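You operate a simulated robot arm through the tools that you are given. There is no shell and no other tool. Be economical: measure what you need, move in short steps, check, and stop when the job is done.

You are at the controls of a simulated two-armed robot. One attempt, no reset.

TASK
Take the wiping rag from the top of the ply table and lay it out flat on the top of the zinc table.

The check looks at the end state, three seconds after you hand in, the way a careful person would. Anything else that was tipped, shoved, dropped, spilled or broken makes it a failure.

THE ROBOT
Two 6-joint arms with two-finger parallel grippers on one trunk, on a base that drives. Base frame: it is fixed to the floor where the robot stands at the start and does not move with it; the origin is under the middle of the robot, x ahead of it, y to its left, z up; the surface under the hand at the start is at about z = 850. Lengths are in mm, angles in rad, forces in N, time in s.
The left shoulder is at the start at [60, 141, 699], the right one opposite. With the tool pointing down near the work surface each hand reaches from about 100 to 640 mm from the robot's upright axis, wherever it stands, measured 20 degrees to its own side. Places, roughly: top of the zinc table [600, 1500, 800]. Payload 3.43 kg a hand.
The tool frame of a hand sits at the grasp point between the pads (the TCP): z along the fingers, y along the line on which they close. The tips reach 30 mm beyond it. Largest opening 94 mm; finger width 28, thickness 10; the body of the gripper, 50 by 96 mm, starts 55 mm behind the TCP.
Orientation is told as [roll, pitch, yaw] about the base's x, y, z axes, in that order, counted from this pose: with the fingers straight down and closing along the base's y, the tool's x points along the base's -x, its y along +y and its z along -z.

THE INTERFACE
- The arms move only by the tool drive_tool. It takes "left_motion", "right_motion" or both (then of equal length, played together; a hand with none holds still); each is a list of rows, each a list of 6 numbers: the shift along the tool's x, y, z in units of 40 mm (1.0 is 40 mm), then the turn, a rotation vector about the tool's x, y, z in units of 6 degrees (1.0 is 6 degrees). In form: [[tx, ty, tz, wx, wy, wz], ...]. A call has 1 to 8 rows; each row shifts and turns the commanded pose from where the row before left it, along the tool's axes as they then stand. "left_fingers" and "right_fingers" are, for a hand that has rows, the finger opening in m, from 0 to 0.094, set as the call begins (left out, the last holds). A call with a number of a shift or a turn outside -1 to 1 is refused whole. Each row takes 0.2 s and may step no farther than 50 mm and 0.15 rad from the row before; otherwise, or with a gripper value out of range, the whole call is refused. Where a pose cannot be reached the arm comes as near as it can. A force on the tool above 40 N (or 10 N above the force at the start of the call, whichever is more), or a blocked arm, ends the call early, and 0.2 s more pass. The fingers move at their own pace (about 153 mm/s each) and stop on an object; they squeeze with about 36 N. The grip force told is the motor's: it shows also when the fingers shut on nothing. Time passes only in rows, and 0.2 s behind the last, so rows that do not move let the fingers close. It gives the time, the measured TCP pose, the force on the tool (base axes), the opening and the grip force at its end, in the units of the frame above (readings bear some noise), with the torque about the TCP (base axes, N m) and any sound that the robot's microphone picked up.
- Cameras (640 x 400 px; columns grow to the right, rows downward): "scene" is now at [140.1, -8.4, 1304.2]; the picture's right is [-0.09, -1.00, 0.00], its down [-0.71, 0.06, -0.70] and it looks along [0.69, -0.06, -0.72] (base axes); focal length 268 px, centre (320, 200). "left" rides on the left gripper at [76, -14, -103] in its tool frame; the picture's right is [0.18, 0.98, 0.00], its down [-0.75, 0.14, -0.64] and it looks along [-0.63, 0.12, 0.77] (tool axes); focal length 243 px, centre (320, 200). "right" rides on the right gripper at [76, 14, -102] in its tool frame; the picture's right is [-0.18, 0.98, 0.00], its down [-0.75, -0.14, -0.64] and it looks along [-0.63, -0.12, 0.77] (tool axes); focal length 243 px, centre (320, 200). There is no depth. A picture from a camera that has moved, and an enlarged one, comes with that camera's place and axes in the base frame and with its lens.
- camera(camera): a new picture of that camera. The clock stands still meanwhile.
- move_column(by): slides the trunk up (or, below 0, down) by that many mm; the arms and the scene camera ride with it, the base frame stays. It gives what a move gives, with no picture.
- roll_base(legs): drives the robot by 1 to 6 legs, each [ahead, left, turn to the left] in mm, mm and rad, along the robot's own axes; the way and the turn of a leg run together, so that a leg with both is an arc; at most 1500 mm and 3.142 rad a leg. The arms and the cameras ride along, it lands a little off, and it stops where it bumps. It gives what a move gives.
- pan_tilt(pan, tilt): turns the head with the scene camera to pan (to the left, within 1.501 rad either way) and tilt (down, from -0.506 to 1.204), counted from straight ahead of the robot. It gives what a move gives.
- enlarge(camera, box): a new picture of the part [left, top, right, bottom] of that camera's present view, enlarged. The clock stands still meanwhile.
- finish_job(): hands the job in; it is judged then, once.

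Go step by step. Nothing tells you exact positions but the pictures and the camera data: compare them with the known pose of the tool, close in by small moves and look again before you grip or let go. The budget is 120 turns and 108 pictures, counting those below and the enlarged ones. Unless the task says otherwise, let go and move clear before handing in, and close with one line.

The tools are called after ">>>" as name(argument=value, ...) on one line, values as JSON. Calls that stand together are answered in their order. drive_tool: Moves the arms, as the interface text tells. Its arguments: {"type":"object","properties":{"left_motion":{"type":"array","items":{"type":"array","items":{"type":"number"}}},"left_fingers":{"type":"number"},"right_motion":{"type":"array","items":{"type":"array","items":{"type":"number"}}},"right_fingers":{"type":"number"}},"required":[]} The other tools are called the same way: move_column (by) slides the trunk up or down; roll_base (legs) drives the base; pan_tilt (pan, tilt) turns the head that bears the scene camera; camera (camera) takes a picture; enlarge (camera, box) takes an enlarged picture of a part of a camera's view; finish_job () hands the job in.

At the start:

```text
t: 0.0
left_ee_pos: [382.0, 164.2, 1027.9]
left_orientation: [-0.001, 0.0, -0.003]
left_ft_force: [-1.0, 1.2, -1.0]
left_torque: [-0.03, 0.01, 0.02]
left_grip_width: 94.0
left_grip_force: 0.0
right_ee_pos: [378.0, -166.5, 989.9]
right_orientation: [0.0, -0.001, -0.003]
right_ft_force: [0.3, -0.3, -0.3]
right_torque: [0.01, -0.02, 0.0]
right_grip_width: 93.8
right_grip_force: 0.0
trunk travel left (down, up): [-275.0, 315.0]
robot x, y, heading: [-3.2, 0.3, 0.002]
head pan, tilt: [-0.086, 0.799]
```

scene: 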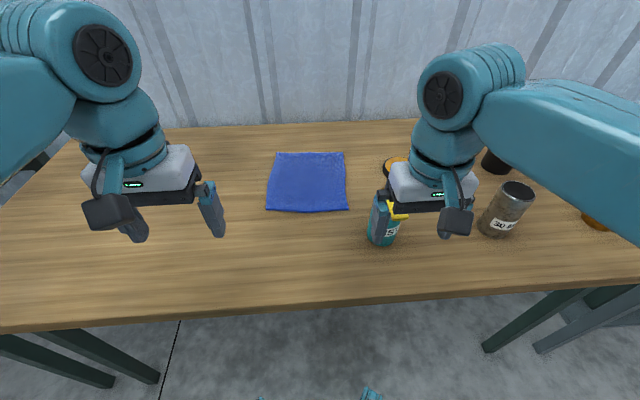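
right: 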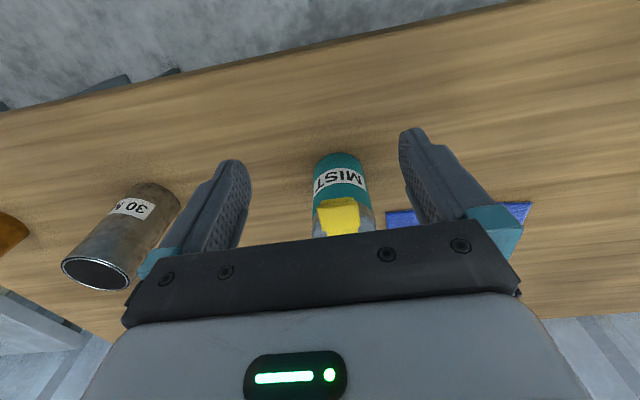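
left: 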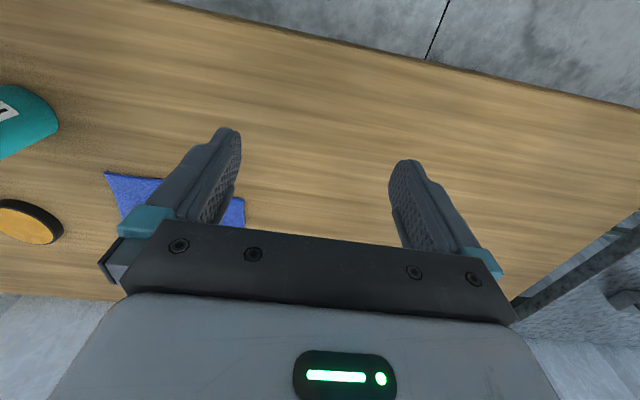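

The rag looks to lie flat at about x 545–765, y −120…70 on the ply table, with a mist bottle near its near right corner. I'll look closer at the rag and over to the zinc table.

>>> enlarge(camera="scene", box=[220, 120, 460, 270])

>>> pan_tilt(pan=1.3, tilt=0.5)

>>> camera(camera="scene")

```text
2.67 times, centred on (340, 195) of scene
camera zoom: at [140.1, -8.4, 1304.2], right [-0.09, -1.0, 0.0], down [-0.71, 0.06, -0.7], along [0.69, -0.06, -0.72], focal length 716 px, centre (267, 213)
```

zoom: 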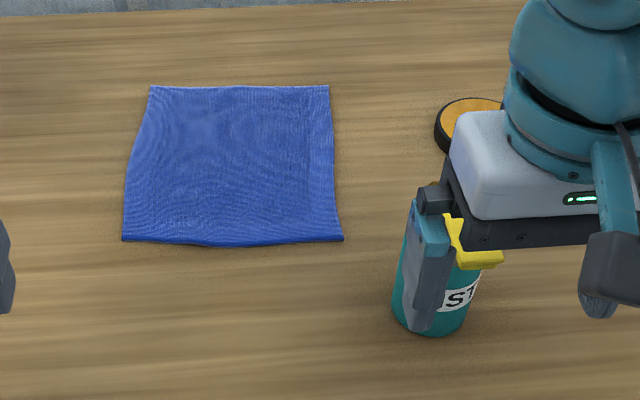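

```text
t: 1.5
left_ee_pos: [381.7, 163.9, 1030.6]
left_orientation: [-0.001, 0.0, -0.004]
left_ft_force: [0.4, 0.6, -0.5]
left_torque: [-0.01, 0.01, -0.02]
left_grip_width: 93.9
left_grip_force: 0.1
right_ee_pos: [378.7, -166.2, 990.2]
right_orientation: [0.0, 0.001, -0.004]
right_ft_force: [-0.3, -0.1, -0.3]
right_torque: [-0.01, -0.02, -0.02]
right_grip_width: 93.6
right_grip_force: 0.1
trunk travel left (down, up): [-275.0, 315.0]
robot x, y, heading: [-2.4, -0.1, 0.003]
head pan, tilt: [1.3, 0.499]
```

```text
103 pictures are left
camera scene: at [84.3, 86.2, 1330.1], right [0.96, -0.27, 0.0], down [-0.13, -0.46, -0.88], along [0.24, 0.85, -0.48], focal length 268 px, centre (320, 200)
```

scene: 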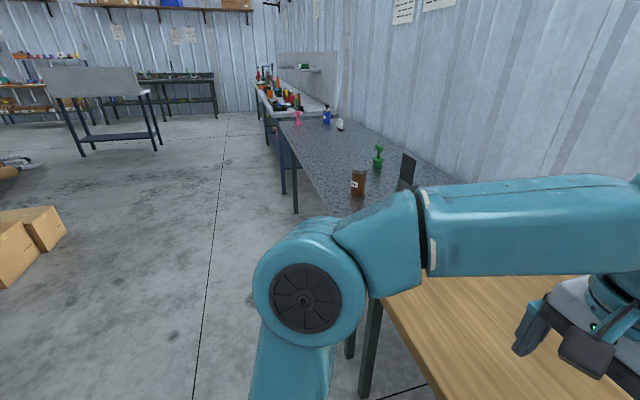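

The zinc table stands beside this one, further left along the wall, with free space around (550, 1600). Next I bring both open hands above the near corners of the rag, keeping clear of the bottle.

>>> drive_tool(left_motion=[[-0.64, -0.4, 0.357, 0, 0, 0], [-0.64, -0.4, 0.357, 0, 0, 0], [-0.64, -0.4, 0.357, 0, 0, 0], [-0.64, -0.4, 0.357, 0, 0, 0], [-0.64, -0.4, 0.357, 0, 0, 0], [-0.64, -0.4, 0.357, 0, 0, 0], [-0.64, -0.4, 0.357, 0, 0, 0]], right_motion=[[0, 1, 0, 0, 0, 0], [0, 1, 0, 0, 0, 0], [-0.85, 0.02, 0, 0, 0, 0], [-0.85, 0.02, 0, 0, 0, 0], [-0.85, 0.02, 0, 0, 0, 0], [-0.85, 0.02, 0, 0, 0, 0], [-0.85, 0.02, 0, 0, 0, 0]], left_fingers=0.05, right_fingers=0.05)

>>> pan_tilt(pan=0.0, tilt=0.85)

>>> camera(camera="scene")

>>> camera(camera="left")

>>> camera(camera="right")

```text
t: 3.1
left_ee_pos: [561.8, 51.6, 926.8]
left_orientation: [0.0, 0.003, -0.003]
left_ft_force: [-0.2, 0.5, 0.7]
left_torque: [0.03, 0.02, -0.01]
left_grip_width: 49.8
left_grip_force: 0.1
right_ee_pos: [538.8, -85.5, 988.5]
right_orientation: [0.001, 0.004, -0.004]
right_ft_force: [-0.1, -0.6, -0.2]
right_torque: [0.03, 0.03, -0.01]
right_grip_width: 50.3
right_grip_force: 0.0
right hand out of reach, approached as far as the arm can: row 7
trunk travel left (down, up): [-275.0, 315.0]
robot x, y, heading: [-0.1, 0.8, -0.002]
head pan, tilt: [1.3, 0.499]
```

```text
t: 4.6
left_ee_pos: [558.2, 51.5, 928.0]
left_orientation: [0.002, 0.0, -0.004]
left_ft_force: [0.3, 0.2, 0.1]
left_torque: [-0.01, 0.0, -0.02]
left_grip_width: 50.0
left_grip_force: 0.0
right_ee_pos: [536.7, -84.2, 990.3]
right_orientation: [0.0, 0.001, 0.0]
right_ft_force: [-0.5, 0.1, -0.1]
right_torque: [0.01, 0.01, 0.0]
right_grip_width: 49.7
right_grip_force: 0.0
trunk travel left (down, up): [-275.0, 315.0]
robot x, y, heading: [3.3, 1.8, 0.0]
head pan, tilt: [0.0, 0.85]
```

```text
102 pictures are left
camera scene: at [138.3, -1.5, 1300.1], right [0.0, -1.0, 0.0], down [-0.75, 0.0, -0.66], along [0.66, 0.0, -0.75], focal length 268 px, centre (320, 200)
```

scene: 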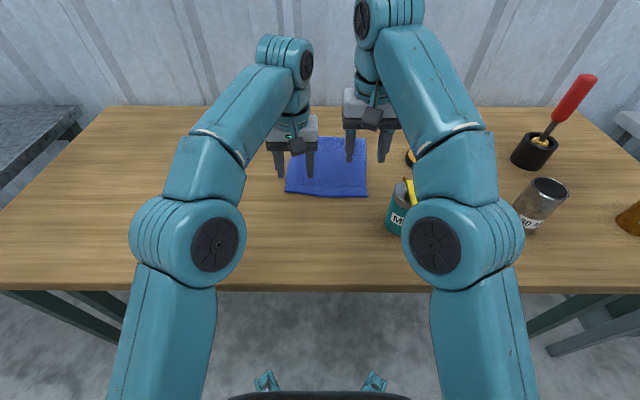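

```text
101 pictures are left
camera left: at [483.3, 37.1, 1031.0], right [-0.18, 0.98, 0.0], down [0.75, 0.14, 0.64], along [0.63, 0.12, -0.77], focal length 243 px, centre (320, 200)
```

left: 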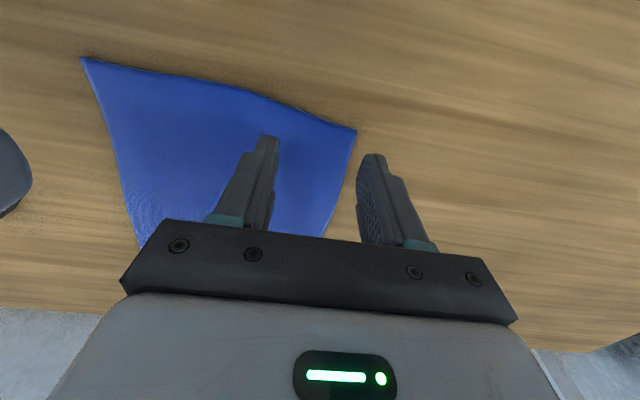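

```text
100 pictures are left
camera right: at [461.6, -70.3, 1091.9], right [0.19, 0.98, 0.0], down [0.75, -0.14, 0.64], along [0.63, -0.12, -0.77], focal length 243 px, centre (320, 200)
```

right: 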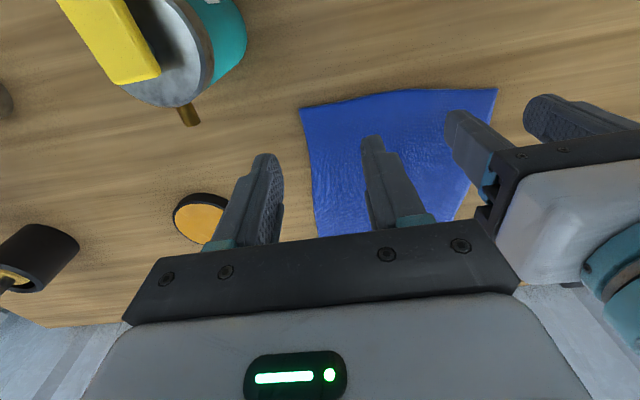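

The corner estimates agree: near-left corner (556, 80) and near-right (541, −109), with the table top at z 850. I'll narrow the fingers and lower both hands to just above the cloth at the near edge.

>>> drive_tool(left_motion=[[0, -0.09, 0.25, 0, 0, 0], [0, 0, 0.25, 0, 0, 0], [0, 0, 0.25, 0, 0, 0], [0, 0, 0.2, 0, 0, 0]], right_motion=[[0, 0.15, 0.65, 0, 0, 0], [0, 0, 0.65, 0, 0, 0], [0, 0, 0.65, 0, 0, 0], [0, 0, 0.55, 0, 0, 0]], left_fingers=0.036, right_fingers=0.036)

>>> camera(camera="left")

>>> camera(camera="right")

```text
t: 5.6
left_ee_pos: [561.8, 46.5, 890.6]
left_orientation: [0.0, 0.0, -0.002]
left_ft_force: [0.1, 0.1, -0.7]
left_torque: [-0.01, -0.02, 0.05]
left_grip_width: 35.8
left_grip_force: 0.1
right_ee_pos: [537.0, -77.9, 891.5]
right_orientation: [0.0, -0.003, -0.004]
right_ft_force: [-0.3, -0.2, 0.0]
right_torque: [0.04, 0.02, 0.02]
right_grip_width: 36.1
right_grip_force: 0.0
trunk travel left (down, up): [-275.0, 315.0]
robot x, y, heading: [2.4, 2.2, 0.001]
head pan, tilt: [0.0, 0.85]
```

```text
99 pictures are left
camera left: at [484.7, 32.9, 993.6], right [-0.18, 0.98, 0.0], down [0.75, 0.14, 0.64], along [0.63, 0.12, -0.77], focal length 243 px, centre (320, 200)
```

left: 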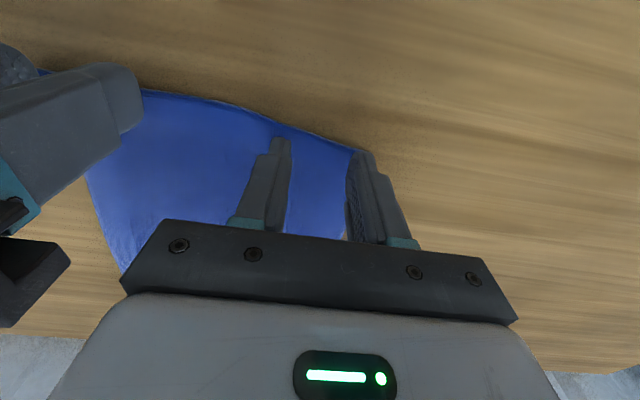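

```text
98 pictures are left
camera right: at [462.3, -64.2, 993.4], right [0.19, 0.98, 0.0], down [0.75, -0.14, 0.64], along [0.63, -0.12, -0.77], focal length 243 px, centre (320, 200)
```

right: 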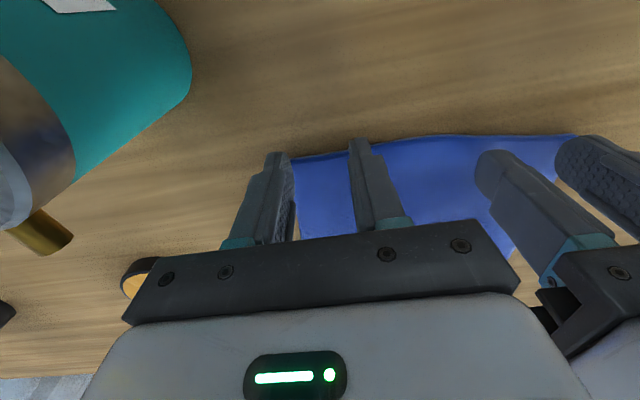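

Both hands sit just over the near edge, with the outer fingers close to the side edges. I'll nudge them inward (the right one forward too) and lower gently to contact.

>>> drive_tool(left_motion=[[0, -0.07, 0, 0, 0, 0], [0, 0, 0.1, 0, 0, 0], [0, 0, 0.1, 0, 0, 0]], right_motion=[[-0.27, 0.08, 0, 0, 0, 0], [0, 0, 0.1, 0, 0, 0], [0, 0, 0.1, 0, 0, 0]], left_fingers=0.032, right_fingers=0.032)

>>> camera(camera="left")

>>> camera(camera="right")

```text
t: 6.4
left_ee_pos: [560.4, 45.3, 883.2]
left_orientation: [0.001, -0.001, -0.004]
left_ft_force: [0.1, -1.2, 3.0]
left_torque: [-0.05, 0.0, 0.01]
left_grip_width: 32.0
left_grip_force: 0.2
right_ee_pos: [547.0, -76.1, 884.1]
right_orientation: [0.001, -0.002, -0.003]
right_ft_force: [0.2, -0.3, 3.3]
right_torque: [0.01, -0.07, 0.01]
right_grip_width: 32.1
right_grip_force: 0.1
trunk travel left (down, up): [-275.0, 315.0]
robot x, y, heading: [1.8, 1.6, 0.0]
head pan, tilt: [0.0, 0.85]
```

```text
97 pictures are left
camera left: at [484.4, 30.5, 987.0], right [-0.18, 0.98, 0.0], down [0.75, 0.14, 0.64], along [0.63, 0.12, -0.77], focal length 243 px, centre (320, 200)
```

left: 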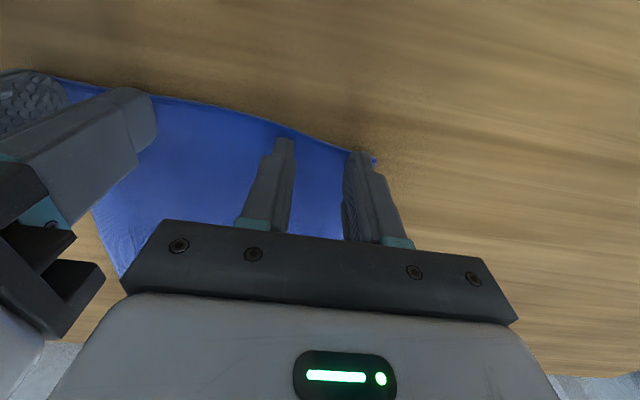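

```text
96 pictures are left
camera right: at [472.3, -60.9, 985.5], right [0.19, 0.98, 0.0], down [0.75, -0.14, 0.64], along [0.63, -0.12, -0.77], focal length 243 px, centre (320, 200)
```

right: 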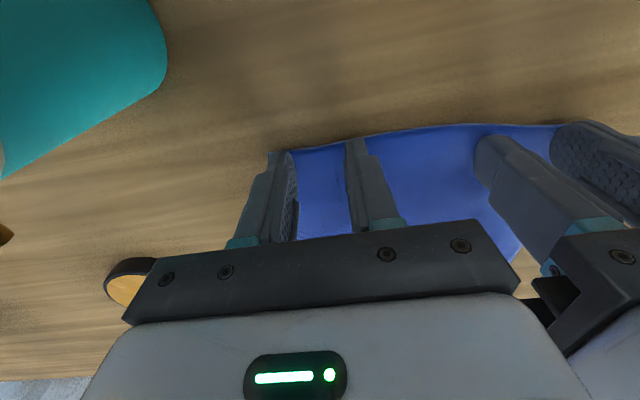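

Both hands are touching with about 3 N. I'll press slightly and close.

>>> drive_tool(left_motion=[[0, 0, 0.06, 0, 0, 0], [0, 0, 0.03, 0, 0, 0]], right_motion=[[0, 0, 0.06, 0, 0, 0], [0, 0, 0.03, 0, 0, 0]])

>>> drive_tool(left_motion=[[0, 0, 0, 0, 0, 0], [0, 0, 0, 0, 0, 0], [0, 0, 0, 0, 0, 0]], right_motion=[[0, 0, 0, 0, 0, 0], [0, 0, 0, 0, 0, 0], [0, 0, 0, 0, 0, 0]], left_fingers=0.0, right_fingers=0.0)

>>> camera(camera="left")

>>> camera(camera="right")

```text
t: 7.0
left_ee_pos: [558.7, 45.1, 882.8]
left_orientation: [-0.002, -0.006, -0.002]
left_ft_force: [4.9, -1.4, 18.8]
left_torque: [-0.07, -0.2, 0.07]
left_grip_width: 31.7
left_grip_force: 0.0
right_ee_pos: [548.7, -74.9, 882.9]
right_orientation: [0.004, -0.007, -0.006]
right_ft_force: [5.1, -1.2, 26.9]
right_torque: [-0.04, -0.25, 0.02]
right_grip_width: 31.8
right_grip_force: 0.1
trunk travel left (down, up): [-275.0, 315.0]
robot x, y, heading: [-0.1, -1.8, -0.002]
head pan, tilt: [0.0, 0.85]
```

```text
t: 8.0
left_ee_pos: [559.5, 43.7, 883.4]
left_orientation: [-0.005, -0.009, -0.004]
left_ft_force: [0.1, -1.1, 14.8]
left_torque: [-0.02, -0.09, 0.0]
left_grip_width: 0.1
left_grip_force: 32.5
right_ee_pos: [548.4, -72.4, 883.0]
right_orientation: [0.006, -0.01, -0.003]
right_ft_force: [-0.2, 4.3, 17.4]
right_torque: [0.19, -0.12, 0.05]
right_grip_width: 3.4
right_grip_force: 35.1
trunk travel left (down, up): [-275.0, 315.0]
robot x, y, heading: [-1.7, -0.3, -0.0]
head pan, tilt: [0.0, 0.85]
stopped in row 3 (right hand): the force on the tool passed its limit at 40 N (the readings are from after the stop); the commanded pose is now the measured one
```

```text
95 pictures are left
camera left: at [482.5, 30.3, 985.5], right [-0.18, 0.98, 0.0], down [0.75, 0.14, 0.65], along [0.64, 0.11, -0.76], focal length 243 px, centre (320, 200)
```

left: 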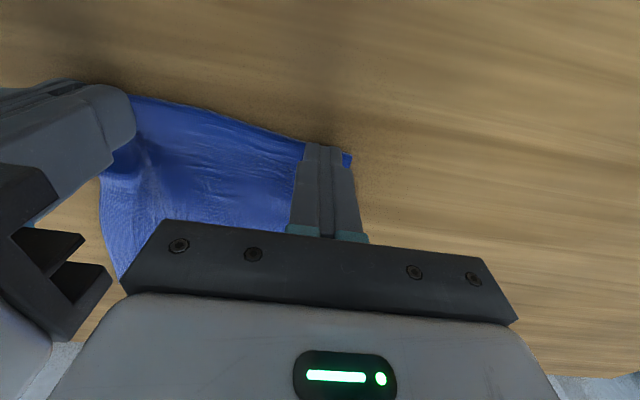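

```text
94 pictures are left
camera right: at [471.0, -59.5, 983.9], right [0.19, 0.98, 0.01], down [0.75, -0.15, 0.65], along [0.64, -0.11, -0.76], focal length 243 px, centre (320, 200)
```

right: 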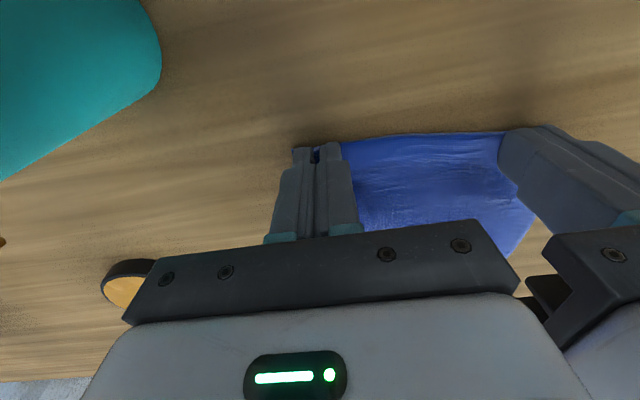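

The right hand has the cloth (3.4 mm between the pads), but the left closed on nothing and slid over it. I'll lift the left a little, reopen, shift inward and press harder.

>>> drive_tool(left_motion=[[0, 0, -0.3, 0, 0, 0], [0, -0.12, 0, 0, 0, 0], [0, 0, 0, 0, 0, 0]], left_fingers=0.03)

>>> camera(camera="left")

```text
t: 8.8
left_ee_pos: [558.0, 41.3, 893.7]
left_orientation: [-0.001, -0.005, -0.003]
left_ft_force: [-0.6, 0.2, 0.2]
left_torque: [-0.03, -0.01, 0.0]
left_grip_width: 30.0
left_grip_force: 0.2
right_ee_pos: [547.7, -72.3, 883.2]
right_orientation: [0.003, -0.009, -0.003]
right_ft_force: [-0.9, 5.7, 32.8]
right_torque: [0.16, -0.16, 0.06]
right_grip_width: 3.5
right_grip_force: 36.1
trunk travel left (down, up): [-275.0, 315.0]
robot x, y, heading: [2.4, 0.3, 0.0]
head pan, tilt: [0.0, 0.85]
```

```text
93 pictures are left
camera left: at [482.0, 26.7, 996.8], right [-0.18, 0.98, 0.0], down [0.75, 0.14, 0.64], along [0.63, 0.12, -0.77], focal length 243 px, centre (320, 200)
```

left: 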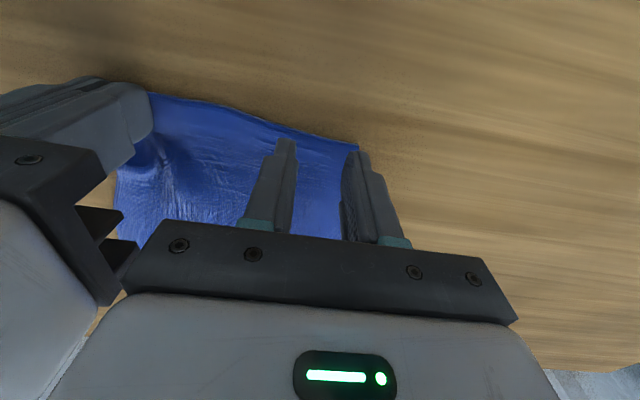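

The left corner is now at about (551, 65), and the fingers are both over cloth. I'll press harder this time and close.

>>> drive_tool(left_motion=[[0, 0, 0.2, 0, 0, 0], [0, 0, 0.1, 0, 0, 0], [0, 0, 0.07, 0, 0, 0]])

>>> drive_tool(left_motion=[[0, 0, 0.02, 0, 0, 0], [0, 0, 0, 0, 0, 0], [0, 0, 0, 0, 0, 0]], left_fingers=0.0)

>>> camera(camera="left")

```text
t: 9.6
left_ee_pos: [558.7, 41.1, 882.8]
left_orientation: [-0.004, -0.012, -0.002]
left_ft_force: [-2.7, 1.2, 25.1]
left_torque: [-0.05, -0.02, -0.02]
left_grip_width: 30.0
left_grip_force: 0.0
right_ee_pos: [547.8, -73.4, 884.2]
right_orientation: [0.005, -0.013, -0.003]
right_ft_force: [7.0, 5.5, 28.5]
right_torque: [0.24, -0.36, 0.05]
right_grip_width: 3.9
right_grip_force: 35.8
trunk travel left (down, up): [-275.0, 315.0]
robot x, y, heading: [-0.4, 2.6, 0.006]
head pan, tilt: [0.0, 0.85]
```

```text
t: 10.2
left_ee_pos: [559.4, 39.2, 883.2]
left_orientation: [-0.008, -0.016, -0.005]
left_ft_force: [-0.7, -1.1, 14.8]
left_torque: [-0.05, -0.1, -0.06]
left_grip_width: 0.0
left_grip_force: 32.8
right_ee_pos: [548.1, -73.5, 883.6]
right_orientation: [0.01, -0.012, -0.003]
right_ft_force: [-0.8, 0.6, 15.0]
right_torque: [0.06, -0.08, 0.09]
right_grip_width: 3.9
right_grip_force: 36.0
trunk travel left (down, up): [-275.0, 315.0]
robot x, y, heading: [-0.3, 1.5, 0.002]
head pan, tilt: [0.0, 0.85]
stopped in row 3 (left hand): the force on the tool passed its limit at 40 N (the readings are from after the stop); the commanded pose is now the measured one
```

```text
92 pictures are left
camera left: at [481.7, 25.4, 985.1], right [-0.18, 0.98, -0.01], down [0.74, 0.14, 0.65], along [0.64, 0.11, -0.76], focal length 243 px, centre (320, 200)
```

left: 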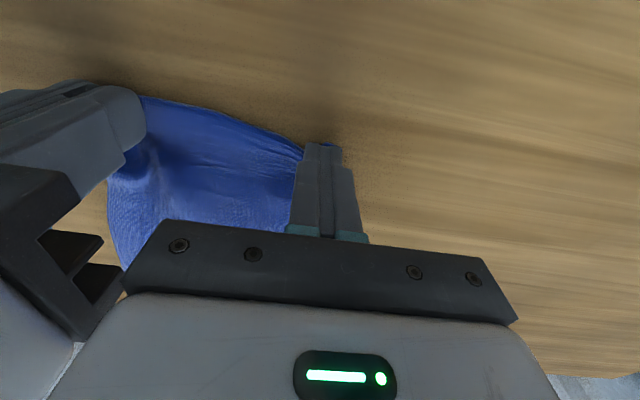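

The left slipped over the cloth again. I'll tilt the left hand so its outer finger is lower and straddles the side edge, to push the edge up between the fingers while the right hand anchors the cloth.

>>> drive_tool(left_motion=[[0, 0, -0.4, 0, 0, 0], [0, 0.2, 0, 0.7, 0, 0], [0, 0.2, 0, 0.7, 0, 0], [0, 0, 0, 0, 0, 0]], left_fingers=0.044)

>>> camera(camera="left")

>>> camera(camera="right")

```text
t: 11.2
left_ee_pos: [559.1, 54.9, 897.7]
left_orientation: [-0.154, -0.009, -0.002]
left_ft_force: [-0.7, -0.2, 0.1]
left_torque: [0.01, -0.02, -0.01]
left_grip_width: 44.0
left_grip_force: 0.0
right_ee_pos: [547.6, -73.6, 883.6]
right_orientation: [0.005, -0.011, -0.003]
right_ft_force: [-0.5, 0.3, 32.2]
right_torque: [0.08, -0.16, 0.05]
right_grip_width: 3.6
right_grip_force: 35.9
trunk travel left (down, up): [-275.0, 315.0]
robot x, y, heading: [-0.5, 2.1, -0.003]
head pan, tilt: [0.0, 0.85]
```

```text
91 pictures are left
camera left: at [481.9, 57.1, 1000.3], right [-0.18, 0.97, -0.15], down [0.75, 0.23, 0.62], along [0.64, 0.0, -0.77], focal length 243 px, centre (320, 200)
```

left: 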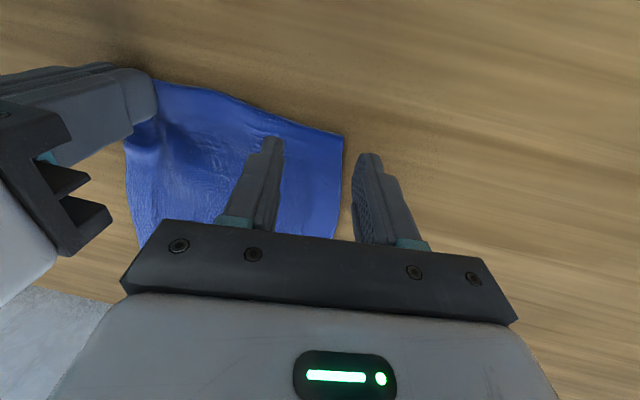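

```text
90 pictures are left
camera right: at [471.4, -59.5, 983.7], right [0.19, 0.98, 0.01], down [0.75, -0.15, 0.65], along [0.64, -0.12, -0.76], focal length 243 px, centre (320, 200)
```

right: 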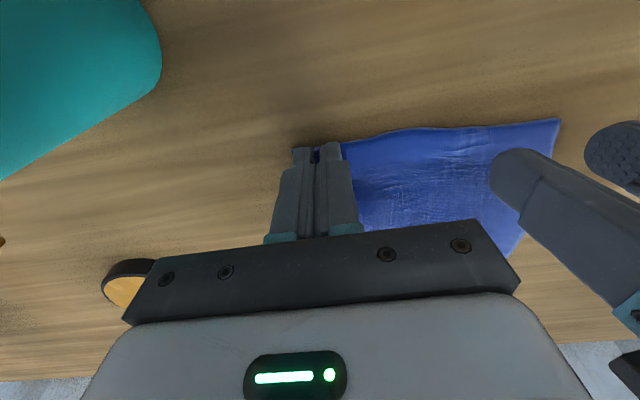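

The near-left corner is at (550, 62) and the outer finger is just outside it. Now I'll lower until the outer finger presses on the wood and close in stages.

>>> drive_tool(left_motion=[[0, 0, 0.2, 0, 0, 0], [0, 0, 0.14, 0, 0, 0], [0, 0, 0.05, 0, 0, 0]])

>>> camera(camera="right")

```text
t: 12.0
left_ee_pos: [559.3, 53.7, 884.2]
left_orientation: [-0.154, -0.015, -0.001]
left_ft_force: [-3.3, 3.4, 25.5]
left_torque: [0.83, 0.45, 0.08]
left_grip_width: 43.9
left_grip_force: 0.1
right_ee_pos: [546.2, -73.0, 882.5]
right_orientation: [0.003, -0.012, -0.002]
right_ft_force: [6.8, 2.1, 26.4]
right_torque: [0.08, -0.39, 0.09]
right_grip_width: 3.5
right_grip_force: 36.0
trunk travel left (down, up): [-275.0, 315.0]
robot x, y, heading: [1.2, 1.7, -0.0]
head pan, tilt: [0.0, 0.85]
```

```text
89 pictures are left
camera right: at [470.9, -59.5, 983.7], right [0.19, 0.98, 0.01], down [0.75, -0.15, 0.65], along [0.64, -0.12, -0.76], focal length 243 px, centre (320, 200)
```

right: 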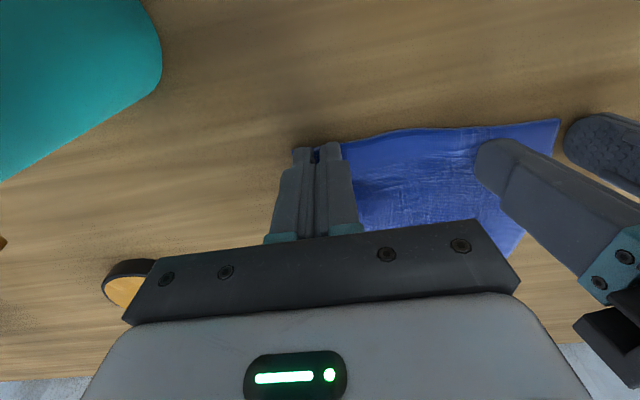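

Pressed at 25 N with the outer finger on the wood just outside the edge. Now close in stages.

>>> drive_tool(left_motion=[[0, 0, 0.02, 0, 0, 0]], left_fingers=0.026)

>>> drive_tool(left_motion=[[0, 0, 0.03, 0, 0, 0], [0, 0, 0, 0, 0, 0]], left_fingers=0.0)

>>> camera(camera="left")

>>> camera(camera="right")

```text
t: 12.5
left_ee_pos: [560.3, 56.7, 883.6]
left_orientation: [-0.151, -0.018, -0.001]
left_ft_force: [-1.3, 2.4, 9.5]
left_torque: [0.3, 0.16, 0.03]
left_grip_width: 27.2
left_grip_force: 1.2
right_ee_pos: [547.5, -74.0, 883.2]
right_orientation: [0.007, -0.012, -0.004]
right_ft_force: [1.9, 1.5, 15.2]
right_torque: [0.07, -0.12, 0.01]
right_grip_width: 3.7
right_grip_force: 35.9
trunk travel left (down, up): [-275.0, 315.0]
robot x, y, heading: [-4.0, 1.7, -0.001]
head pan, tilt: [0.0, 0.85]
stopped in row 1 (left hand): the force on the tool passed its limit at 42 N (the readings are from after the stop); the commanded pose is now the measured one
```

```text
t: 13.1
left_ee_pos: [560.8, 56.2, 882.9]
left_orientation: [-0.153, -0.019, 0.0]
left_ft_force: [4.5, 2.9, 18.8]
left_torque: [-0.15, -0.17, 0.08]
left_grip_width: 6.0
left_grip_force: 35.8
right_ee_pos: [549.3, -74.2, 883.4]
right_orientation: [0.006, -0.013, -0.004]
right_ft_force: [3.2, 1.7, 25.0]
right_torque: [0.07, -0.21, 0.01]
right_grip_width: 3.7
right_grip_force: 36.3
trunk travel left (down, up): [-275.0, 315.0]
robot x, y, heading: [-2.2, -3.5, -0.004]
head pan, tilt: [0.0, 0.85]
```

```text
88 pictures are left
camera left: at [483.2, 56.9, 985.3], right [-0.18, 0.97, -0.15], down [0.74, 0.24, 0.63], along [0.65, 0.0, -0.76], focal length 243 px, centre (320, 200)
```

left: 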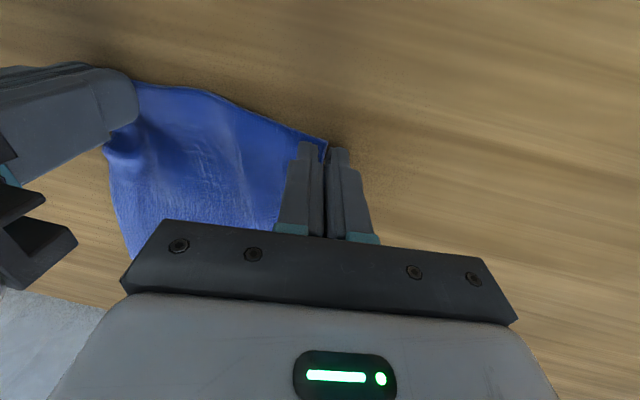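

```text
87 pictures are left
camera right: at [471.8, -59.8, 983.7], right [0.19, 0.98, 0.01], down [0.75, -0.15, 0.65], along [0.64, -0.12, -0.76], focal length 243 px, centre (320, 200)
```

right: 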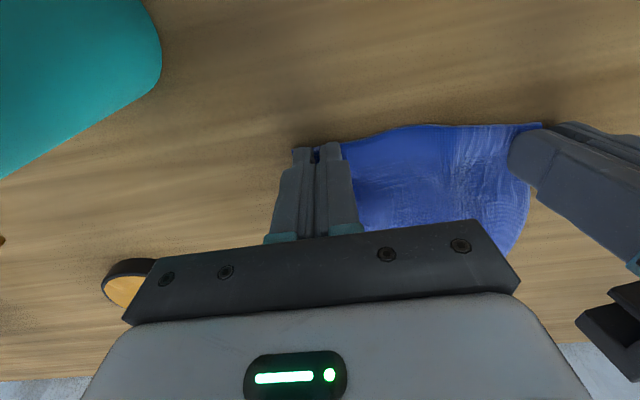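

The left now holds cloth too (6 mm between the pads). Lift both together, a short way first.

>>> drive_tool(left_motion=[[0, -0.115, -0.741, 0, 0, 0], [0, -0.115, -0.741, 0, 0, 0]], right_motion=[[0, 0, -0.75, 0, 0, 0], [0, 0, -0.75, 0, 0, 0]])

>>> camera(camera="scene")

>>> camera(camera="left")

```text
t: 13.7
left_ee_pos: [562.6, 55.5, 940.8]
left_orientation: [-0.149, -0.01, 0.0]
left_ft_force: [-0.3, -0.4, 0.5]
left_torque: [0.03, 0.02, -0.01]
left_grip_width: 2.6
left_grip_force: 36.5
right_ee_pos: [551.6, -74.0, 938.2]
right_orientation: [0.003, -0.003, -0.003]
right_ft_force: [0.5, -0.4, -0.8]
right_torque: [0.02, 0.02, 0.03]
right_grip_width: 3.6
right_grip_force: 36.2
trunk travel left (down, up): [-275.0, 315.0]
robot x, y, heading: [0.2, 5.4, -0.003]
head pan, tilt: [0.0, 0.85]
```

```text
86 pictures are left
camera scene: at [139.5, -1.8, 1299.7], right [0.0, -1.0, 0.0], down [-0.75, 0.0, -0.66], along [0.66, 0.0, -0.75], focal length 268 px, centre (320, 200)
```

scene: 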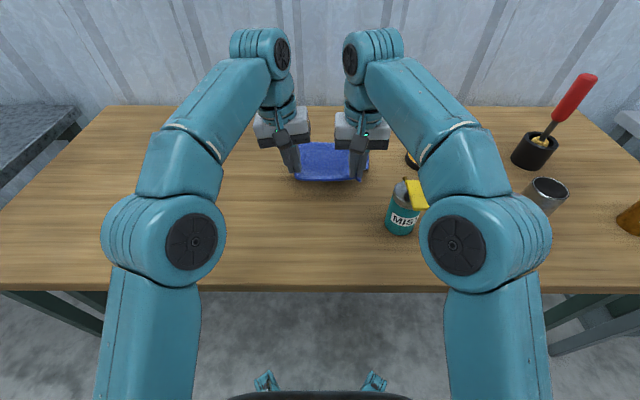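

```text
85 pictures are left
camera left: at [485.2, 55.9, 1042.9], right [-0.18, 0.97, -0.15], down [0.75, 0.23, 0.62], along [0.64, 0.0, -0.77], focal length 243 px, centre (320, 200)
```

left: 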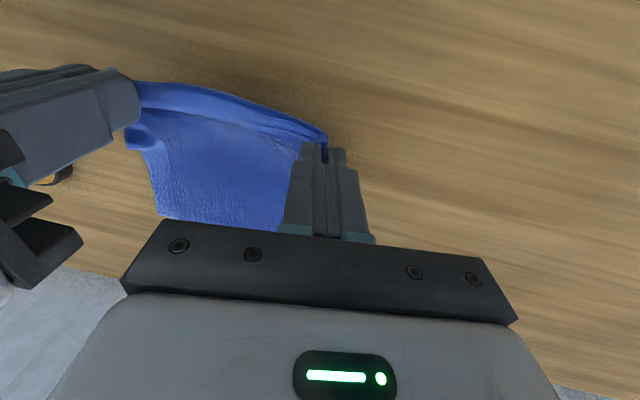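

Both grips hold. I raise the trunk so the rag hangs clear of everything.

>>> move_column(by=230)

>>> camera(camera="scene")

```text
t: 16.1
left_ee_pos: [561.2, 55.8, 1171.1]
left_orientation: [-0.15, -0.014, 0.0]
left_ft_force: [-0.2, 0.0, 0.0]
left_torque: [0.0, -0.03, 0.0]
left_grip_width: 2.4
left_grip_force: 36.2
right_ee_pos: [549.4, -74.4, 1168.5]
right_orientation: [0.004, -0.006, -0.004]
right_ft_force: [-0.1, 0.3, -0.3]
right_torque: [0.02, 0.01, 0.07]
right_grip_width: 3.5
right_grip_force: 35.8
trunk travel left (down, up): [-505.0, 85.0]
robot x, y, heading: [-3.1, 0.0, -0.003]
head pan, tilt: [0.0, 0.85]
```

```text
84 pictures are left
camera scene: at [138.4, -1.5, 1530.1], right [0.0, -1.0, 0.0], down [-0.75, 0.0, -0.66], along [0.66, 0.0, -0.75], focal length 268 px, centre (320, 200)
```

scene: 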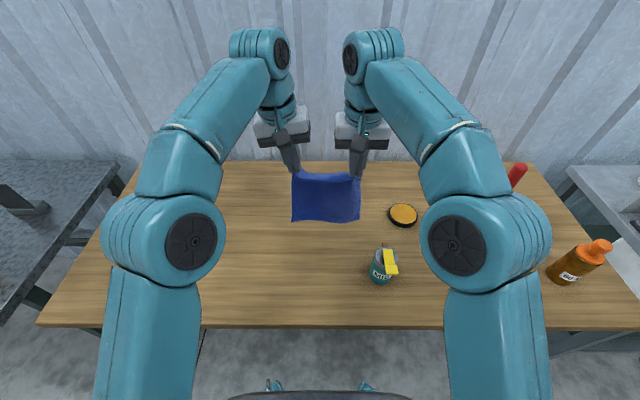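

The rag hangs nicely with its far edge down. I pull the hands in and then drive left along the tables.

>>> drive_tool(left_motion=[[0.6, 0, 0, 0, 0, 0], [0.6, 0, 0, 0, 0, 0], [0.6, 0, 0, 0, 0, 0], [0.6, 0, 0, 0, 0, 0], [0.6, 0, 0, 0, 0, 0], [0.6, 0, 0, 0, 0, 0], [0.6, 0, 0, 0, 0, 0]], right_motion=[[0.6, 0, 0, 0, 0, 0], [0.6, 0, 0, 0, 0, 0], [0.6, 0, 0, 0, 0, 0], [0.6, 0, 0, 0, 0, 0], [0.6, 0, 0, 0, 0, 0], [0.6, 0, 0, 0, 0, 0], [0.6, 0, 0, 0, 0, 0]])

>>> roll_base(legs=[[-60, 0, 0], [0, 800, 0], [0, 800, 0]])

>>> camera(camera="scene")

```text
t: 17.7
left_ee_pos: [393.2, 58.4, 1167.6]
left_orientation: [-0.15, -0.017, 0.0]
left_ft_force: [-0.6, 0.0, -0.4]
left_torque: [0.0, 0.0, -0.04]
left_grip_width: 2.5
left_grip_force: 36.0
right_ee_pos: [380.4, -75.2, 1169.3]
right_orientation: [0.004, -0.006, -0.006]
right_ft_force: [-0.1, 0.7, 0.7]
right_torque: [0.02, -0.04, 0.02]
right_grip_width: 4.0
right_grip_force: 36.6
trunk travel left (down, up): [-505.0, 85.0]
robot x, y, heading: [0.8, -1.8, -0.003]
head pan, tilt: [0.0, 0.85]
```

```text
t: 39.4
left_ee_pos: [320.1, 1658.7, 1166.9]
left_orientation: [-0.149, -0.014, 0.013]
left_ft_force: [0.7, -0.3, -0.1]
left_torque: [0.0, -0.01, 0.0]
left_grip_width: 2.8
left_grip_force: 36.1
right_ee_pos: [310.3, 1525.7, 1170.0]
right_orientation: [0.003, -0.005, 0.009]
right_ft_force: [0.5, 0.9, 0.4]
right_torque: [0.04, -0.01, 0.0]
right_grip_width: 3.9
right_grip_force: 35.8
trunk travel left (down, up): [-505.0, 85.0]
robot x, y, heading: [-73.6, 1597.1, 0.012]
head pan, tilt: [0.0, 0.85]
```

```text
83 pictures are left
camera scene: at [65.7, 1595.3, 1530.2], right [0.01, -1.0, 0.0], down [-0.75, -0.01, -0.66], along [0.66, 0.01, -0.75], focal length 268 px, centre (320, 200)
```

scene: 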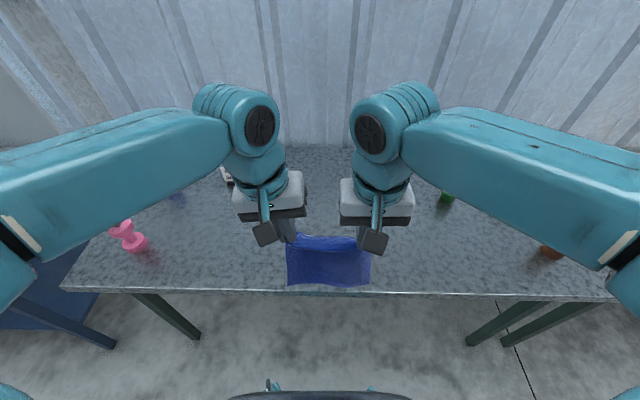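

The zinc table's near edge is at x≈372, and the space straight ahead looks empty, with the other items far to either side or at the back. I'll drive forward some, then check for hidden items.

>>> roll_base(legs=[[150, 0, -0.012]])

>>> camera(camera="scene")

>>> camera(camera="left")

>>> camera(camera="right")

```text
t: 41.9
left_ee_pos: [467.2, 1657.2, 1169.2]
left_orientation: [-0.153, -0.016, 0.002]
left_ft_force: [-0.3, 0.3, 0.6]
left_torque: [-0.03, -0.03, -0.02]
left_grip_width: 2.7
left_grip_force: 35.6
right_ee_pos: [454.9, 1526.3, 1169.2]
right_orientation: [0.001, -0.01, -0.001]
right_ft_force: [-0.5, 0.4, 0.1]
right_torque: [-0.04, -0.02, -0.01]
right_grip_width: 3.9
right_grip_force: 35.2
trunk travel left (down, up): [-505.0, 85.0]
robot x, y, heading: [76.2, 1592.8, 0.001]
head pan, tilt: [0.0, 0.85]
```

```text
82 pictures are left
camera scene: at [214.5, 1598.4, 1530.5], right [0.0, -1.0, 0.0], down [-0.75, 0.0, -0.66], along [0.66, 0.0, -0.75], focal length 268 px, centre (320, 200)
```

scene: 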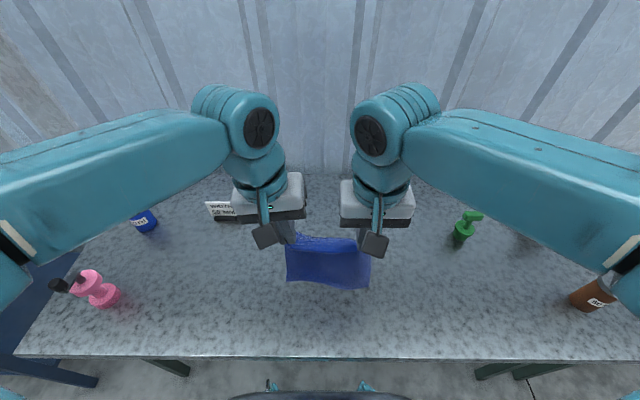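

```text
81 pictures are left
camera left: at [389.9, 1658.0, 1271.7], right [-0.18, 0.97, -0.15], down [0.74, 0.24, 0.63], along [0.64, 0.0, -0.77], focal length 243 px, centre (320, 200)
```

left: 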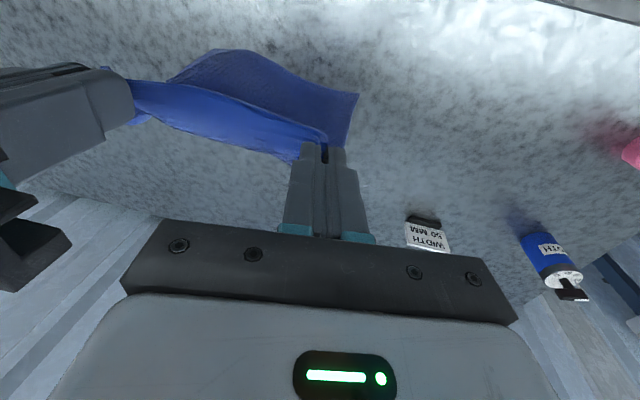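

```text
80 pictures are left
camera right: at [379.2, 1539.2, 1271.0], right [0.19, 0.98, 0.0], down [0.75, -0.14, 0.65], along [0.64, -0.12, -0.76], focal length 243 px, centre (320, 200)
```

right: 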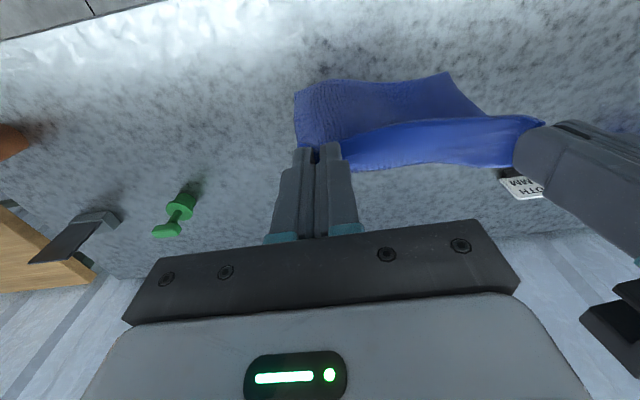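

The area ahead is clear. I'll look closely at how the cloth hangs between the hands.

>>> enlarge(camera="left", box=[100, 30, 420, 230])

>>> enlarge(camera="scene", box=[240, 200, 420, 312])

```text
2.00 times, centred on (260, 130) of left
camera zoom: at [389.9, 1658.0, 1271.7], right [-0.18, 0.97, -0.15], down [0.74, 0.24, 0.63], along [0.64, 0.0, -0.77], focal length 485 px, centre (440, 340)
```

zoom: 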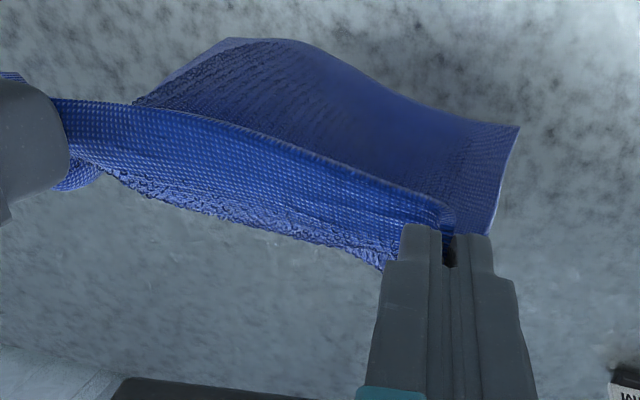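

```text
3.56 times, centred on (330, 256) of scene
camera zoom: at [214.5, 1598.4, 1530.5], right [0.0, -1.0, 0.0], down [-0.75, 0.0, -0.66], along [0.66, 0.0, -0.75], focal length 954 px, centre (284, 1)
```

zoom: 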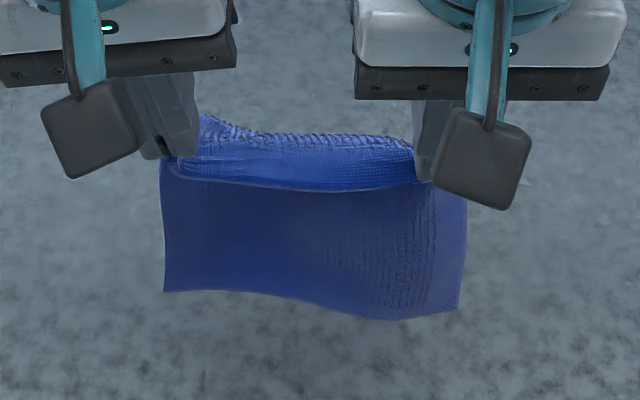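

The cloth's near edge is on top on the robot's side and the rest drapes over and down — good for laying. Now forward and down until the far edge is just above the table.

>>> drive_tool(left_motion=[[0, 0.082, 0.53, 0, 0, 0], [0, 0.082, 0.53, 0, 0, 0], [-0.7, 0.082, 0.53, 0, 0, 0], [-0.7, 0.082, 0.53, 0, 0, 0], [-0.7, 0.082, 0.53, 0, 0, 0], [-0.7, 0, 0, 0, 0, 0], [-0.7, 0, 0, 0, 0, 0], [-0.7, 0, 0, 0, 0, 0]], right_motion=[[0, 0, 0.5375, 0, 0, 0], [0, 0, 0.5375, 0, 0, 0], [-0.7, 0, 0.5375, 0, 0, 0], [-0.7, 0, 0.5375, 0, 0, 0], [-0.7, 0, 0.5375, 0, 0, 0], [-0.7, 0, 0, 0, 0, 0], [-0.7, 0, 0, 0, 0, 0], [-0.7, 0, 0, 0, 0, 0]])

>>> camera(camera="scene")

>>> camera(camera="left")

```text
t: 43.7
left_ee_pos: [642.4, 1657.0, 1061.7]
left_orientation: [-0.149, -0.012, 0.002]
left_ft_force: [-0.1, 0.0, -0.5]
left_torque: [0.02, 0.05, -0.01]
left_grip_width: 2.6
left_grip_force: 35.9
right_ee_pos: [630.3, 1523.2, 1060.5]
right_orientation: [0.002, -0.002, -0.001]
right_ft_force: [0.3, 0.3, -0.5]
right_torque: [0.0, 0.04, 0.01]
right_grip_width: 3.7
right_grip_force: 36.3
trunk travel left (down, up): [-505.0, 85.0]
robot x, y, heading: [75.5, 1596.4, 0.001]
head pan, tilt: [0.0, 0.85]
```

```text
77 pictures are left
camera scene: at [221.2, 1596.0, 1529.6], right [0.0, -1.0, 0.0], down [-0.75, 0.0, -0.66], along [0.66, 0.0, -0.75], focal length 268 px, centre (320, 200)
```

scene: 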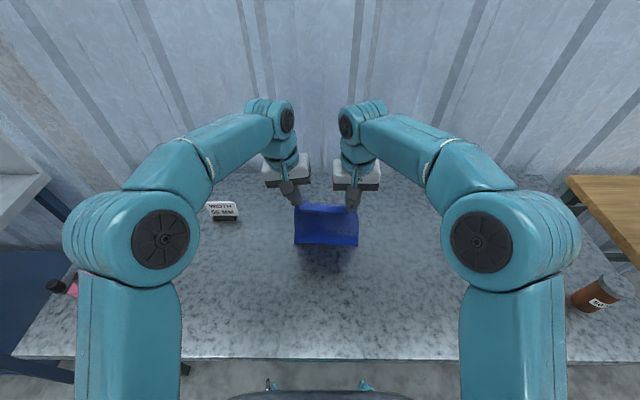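

```text
76 pictures are left
camera left: at [565.1, 1656.9, 1165.3], right [-0.18, 0.97, -0.15], down [0.75, 0.24, 0.62], along [0.64, 0.0, -0.77], focal length 243 px, centre (320, 200)
```

left: 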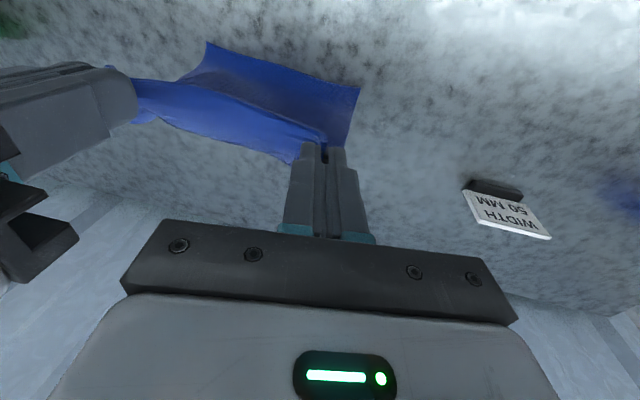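

Within reach; the far edge hangs about 50 mm above the table. Lower about 45 mm to touch.

>>> drive_tool(left_motion=[[0, 0.043, 0.278, 0, 0, 0], [0, 0.043, 0.278, 0, 0, 0], [0, 0.043, 0.278, 0, 0, 0], [0, 0.043, 0.278, 0, 0, 0]], right_motion=[[0, 0, 0.281, 0, 0, 0], [0, 0, 0.281, 0, 0, 0], [0, 0, 0.281, 0, 0, 0], [0, 0, 0.281, 0, 0, 0]])

>>> enlarge(camera="scene", box=[230, 160, 422, 280])

>>> camera(camera="right")

```text
t: 44.7
left_ee_pos: [641.5, 1656.3, 1018.7]
left_orientation: [-0.15, -0.015, -0.001]
left_ft_force: [0.3, -1.2, 0.2]
left_torque: [-0.03, 0.01, -0.04]
left_grip_width: 2.6
left_grip_force: 35.8
right_ee_pos: [628.6, 1525.1, 1015.8]
right_orientation: [0.003, -0.003, -0.001]
right_ft_force: [0.4, 0.0, 0.0]
right_torque: [0.02, 0.0, 0.05]
right_grip_width: 3.7
right_grip_force: 35.8
trunk travel left (down, up): [-505.0, 85.0]
robot x, y, heading: [76.9, 1595.3, 0.006]
head pan, tilt: [0.0, 0.85]
```

```text
3.33 times, centred on (326, 220) of scene
camera zoom: at [219.5, 1596.0, 1529.8], right [0.0, -1.0, 0.0], down [-0.75, 0.0, -0.66], along [0.66, 0.0, -0.75], focal length 895 px, centre (300, 133)
```

zoom: 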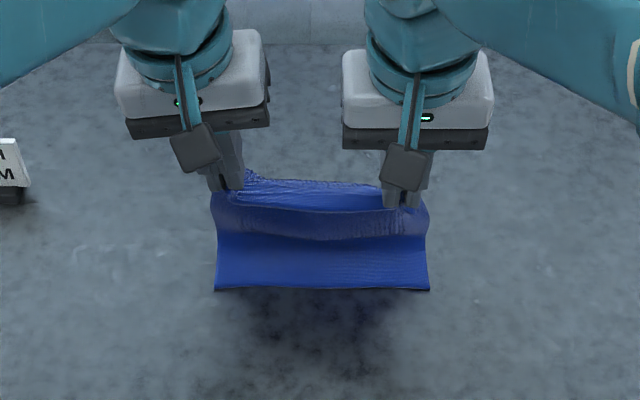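

```text
74 pictures are left
camera right: at [552.1, 1536.8, 1118.0], right [0.19, 0.98, 0.0], down [0.75, -0.14, 0.64], along [0.63, -0.12, -0.76], focal length 243 px, centre (320, 200)
```

right: 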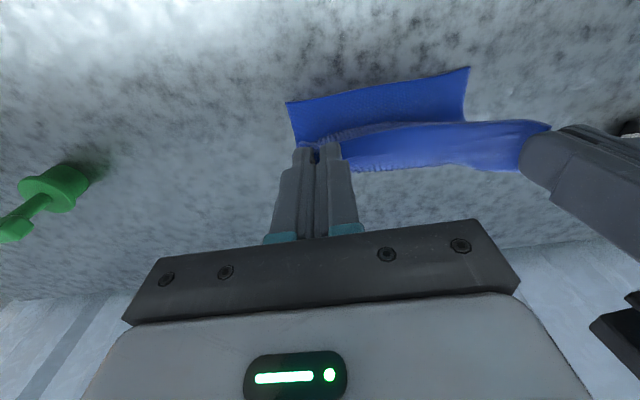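

The far edge seems to be at x≈630, z≈860, possibly still swinging. I'll wait a moment and look again.

>>> drive_tool(left_motion=[[0, 0, 0, 0, 0, 0], [0, 0, 0, 0, 0, 0], [0, 0, 0, 0, 0, 0], [0, 0, 0, 0, 0, 0], [0, 0, 0, 0, 0, 0], [0, 0, 0, 0, 0, 0], [0, 0, 0, 0, 0, 0], [0, 0, 0, 0, 0, 0]])

>>> enlarge(camera="scene", box=[230, 160, 422, 280])

>>> enlarge(camera="right", box=[260, 40, 580, 240])

```text
t: 46.5
left_ee_pos: [640.5, 1656.7, 1018.3]
left_orientation: [-0.151, -0.014, 0.001]
left_ft_force: [0.3, -0.6, 0.3]
left_torque: [-0.03, 0.03, -0.01]
left_grip_width: 2.5
left_grip_force: 36.4
right_ee_pos: [625.7, 1522.9, 1019.4]
right_orientation: [0.004, -0.005, -0.003]
right_ft_force: [0.9, 0.9, -0.1]
right_torque: [0.03, -0.02, 0.07]
right_grip_width: 3.3
right_grip_force: 35.7
trunk travel left (down, up): [-505.0, 85.0]
robot x, y, heading: [79.5, 1598.0, 0.003]
head pan, tilt: [0.0, 0.85]
```

```text
3.33 times, centred on (326, 220) of scene
camera zoom: at [217.8, 1595.7, 1530.1], right [0.0, -1.0, 0.0], down [-0.75, 0.0, -0.66], along [0.66, 0.0, -0.75], focal length 895 px, centre (300, 133)
```

zoom: 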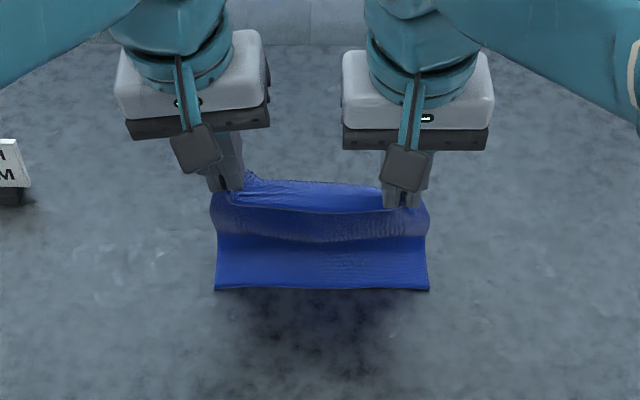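

```text
2.00 times, centred on (420, 140) of right
camera zoom: at [550.7, 1536.5, 1118.9], right [0.19, 0.98, 0.01], down [0.75, -0.14, 0.65], along [0.64, -0.12, -0.76], focal length 485 px, centre (120, 320)
```

zoom: 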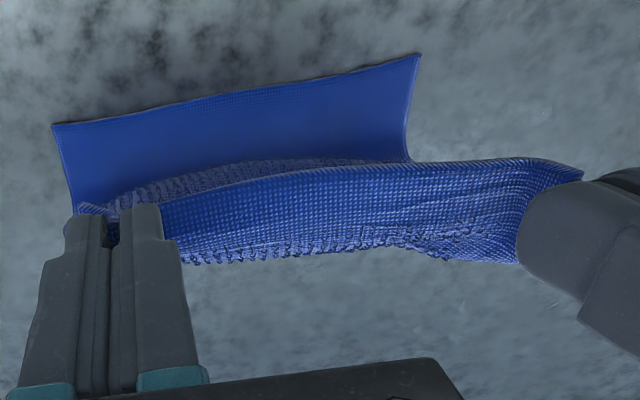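

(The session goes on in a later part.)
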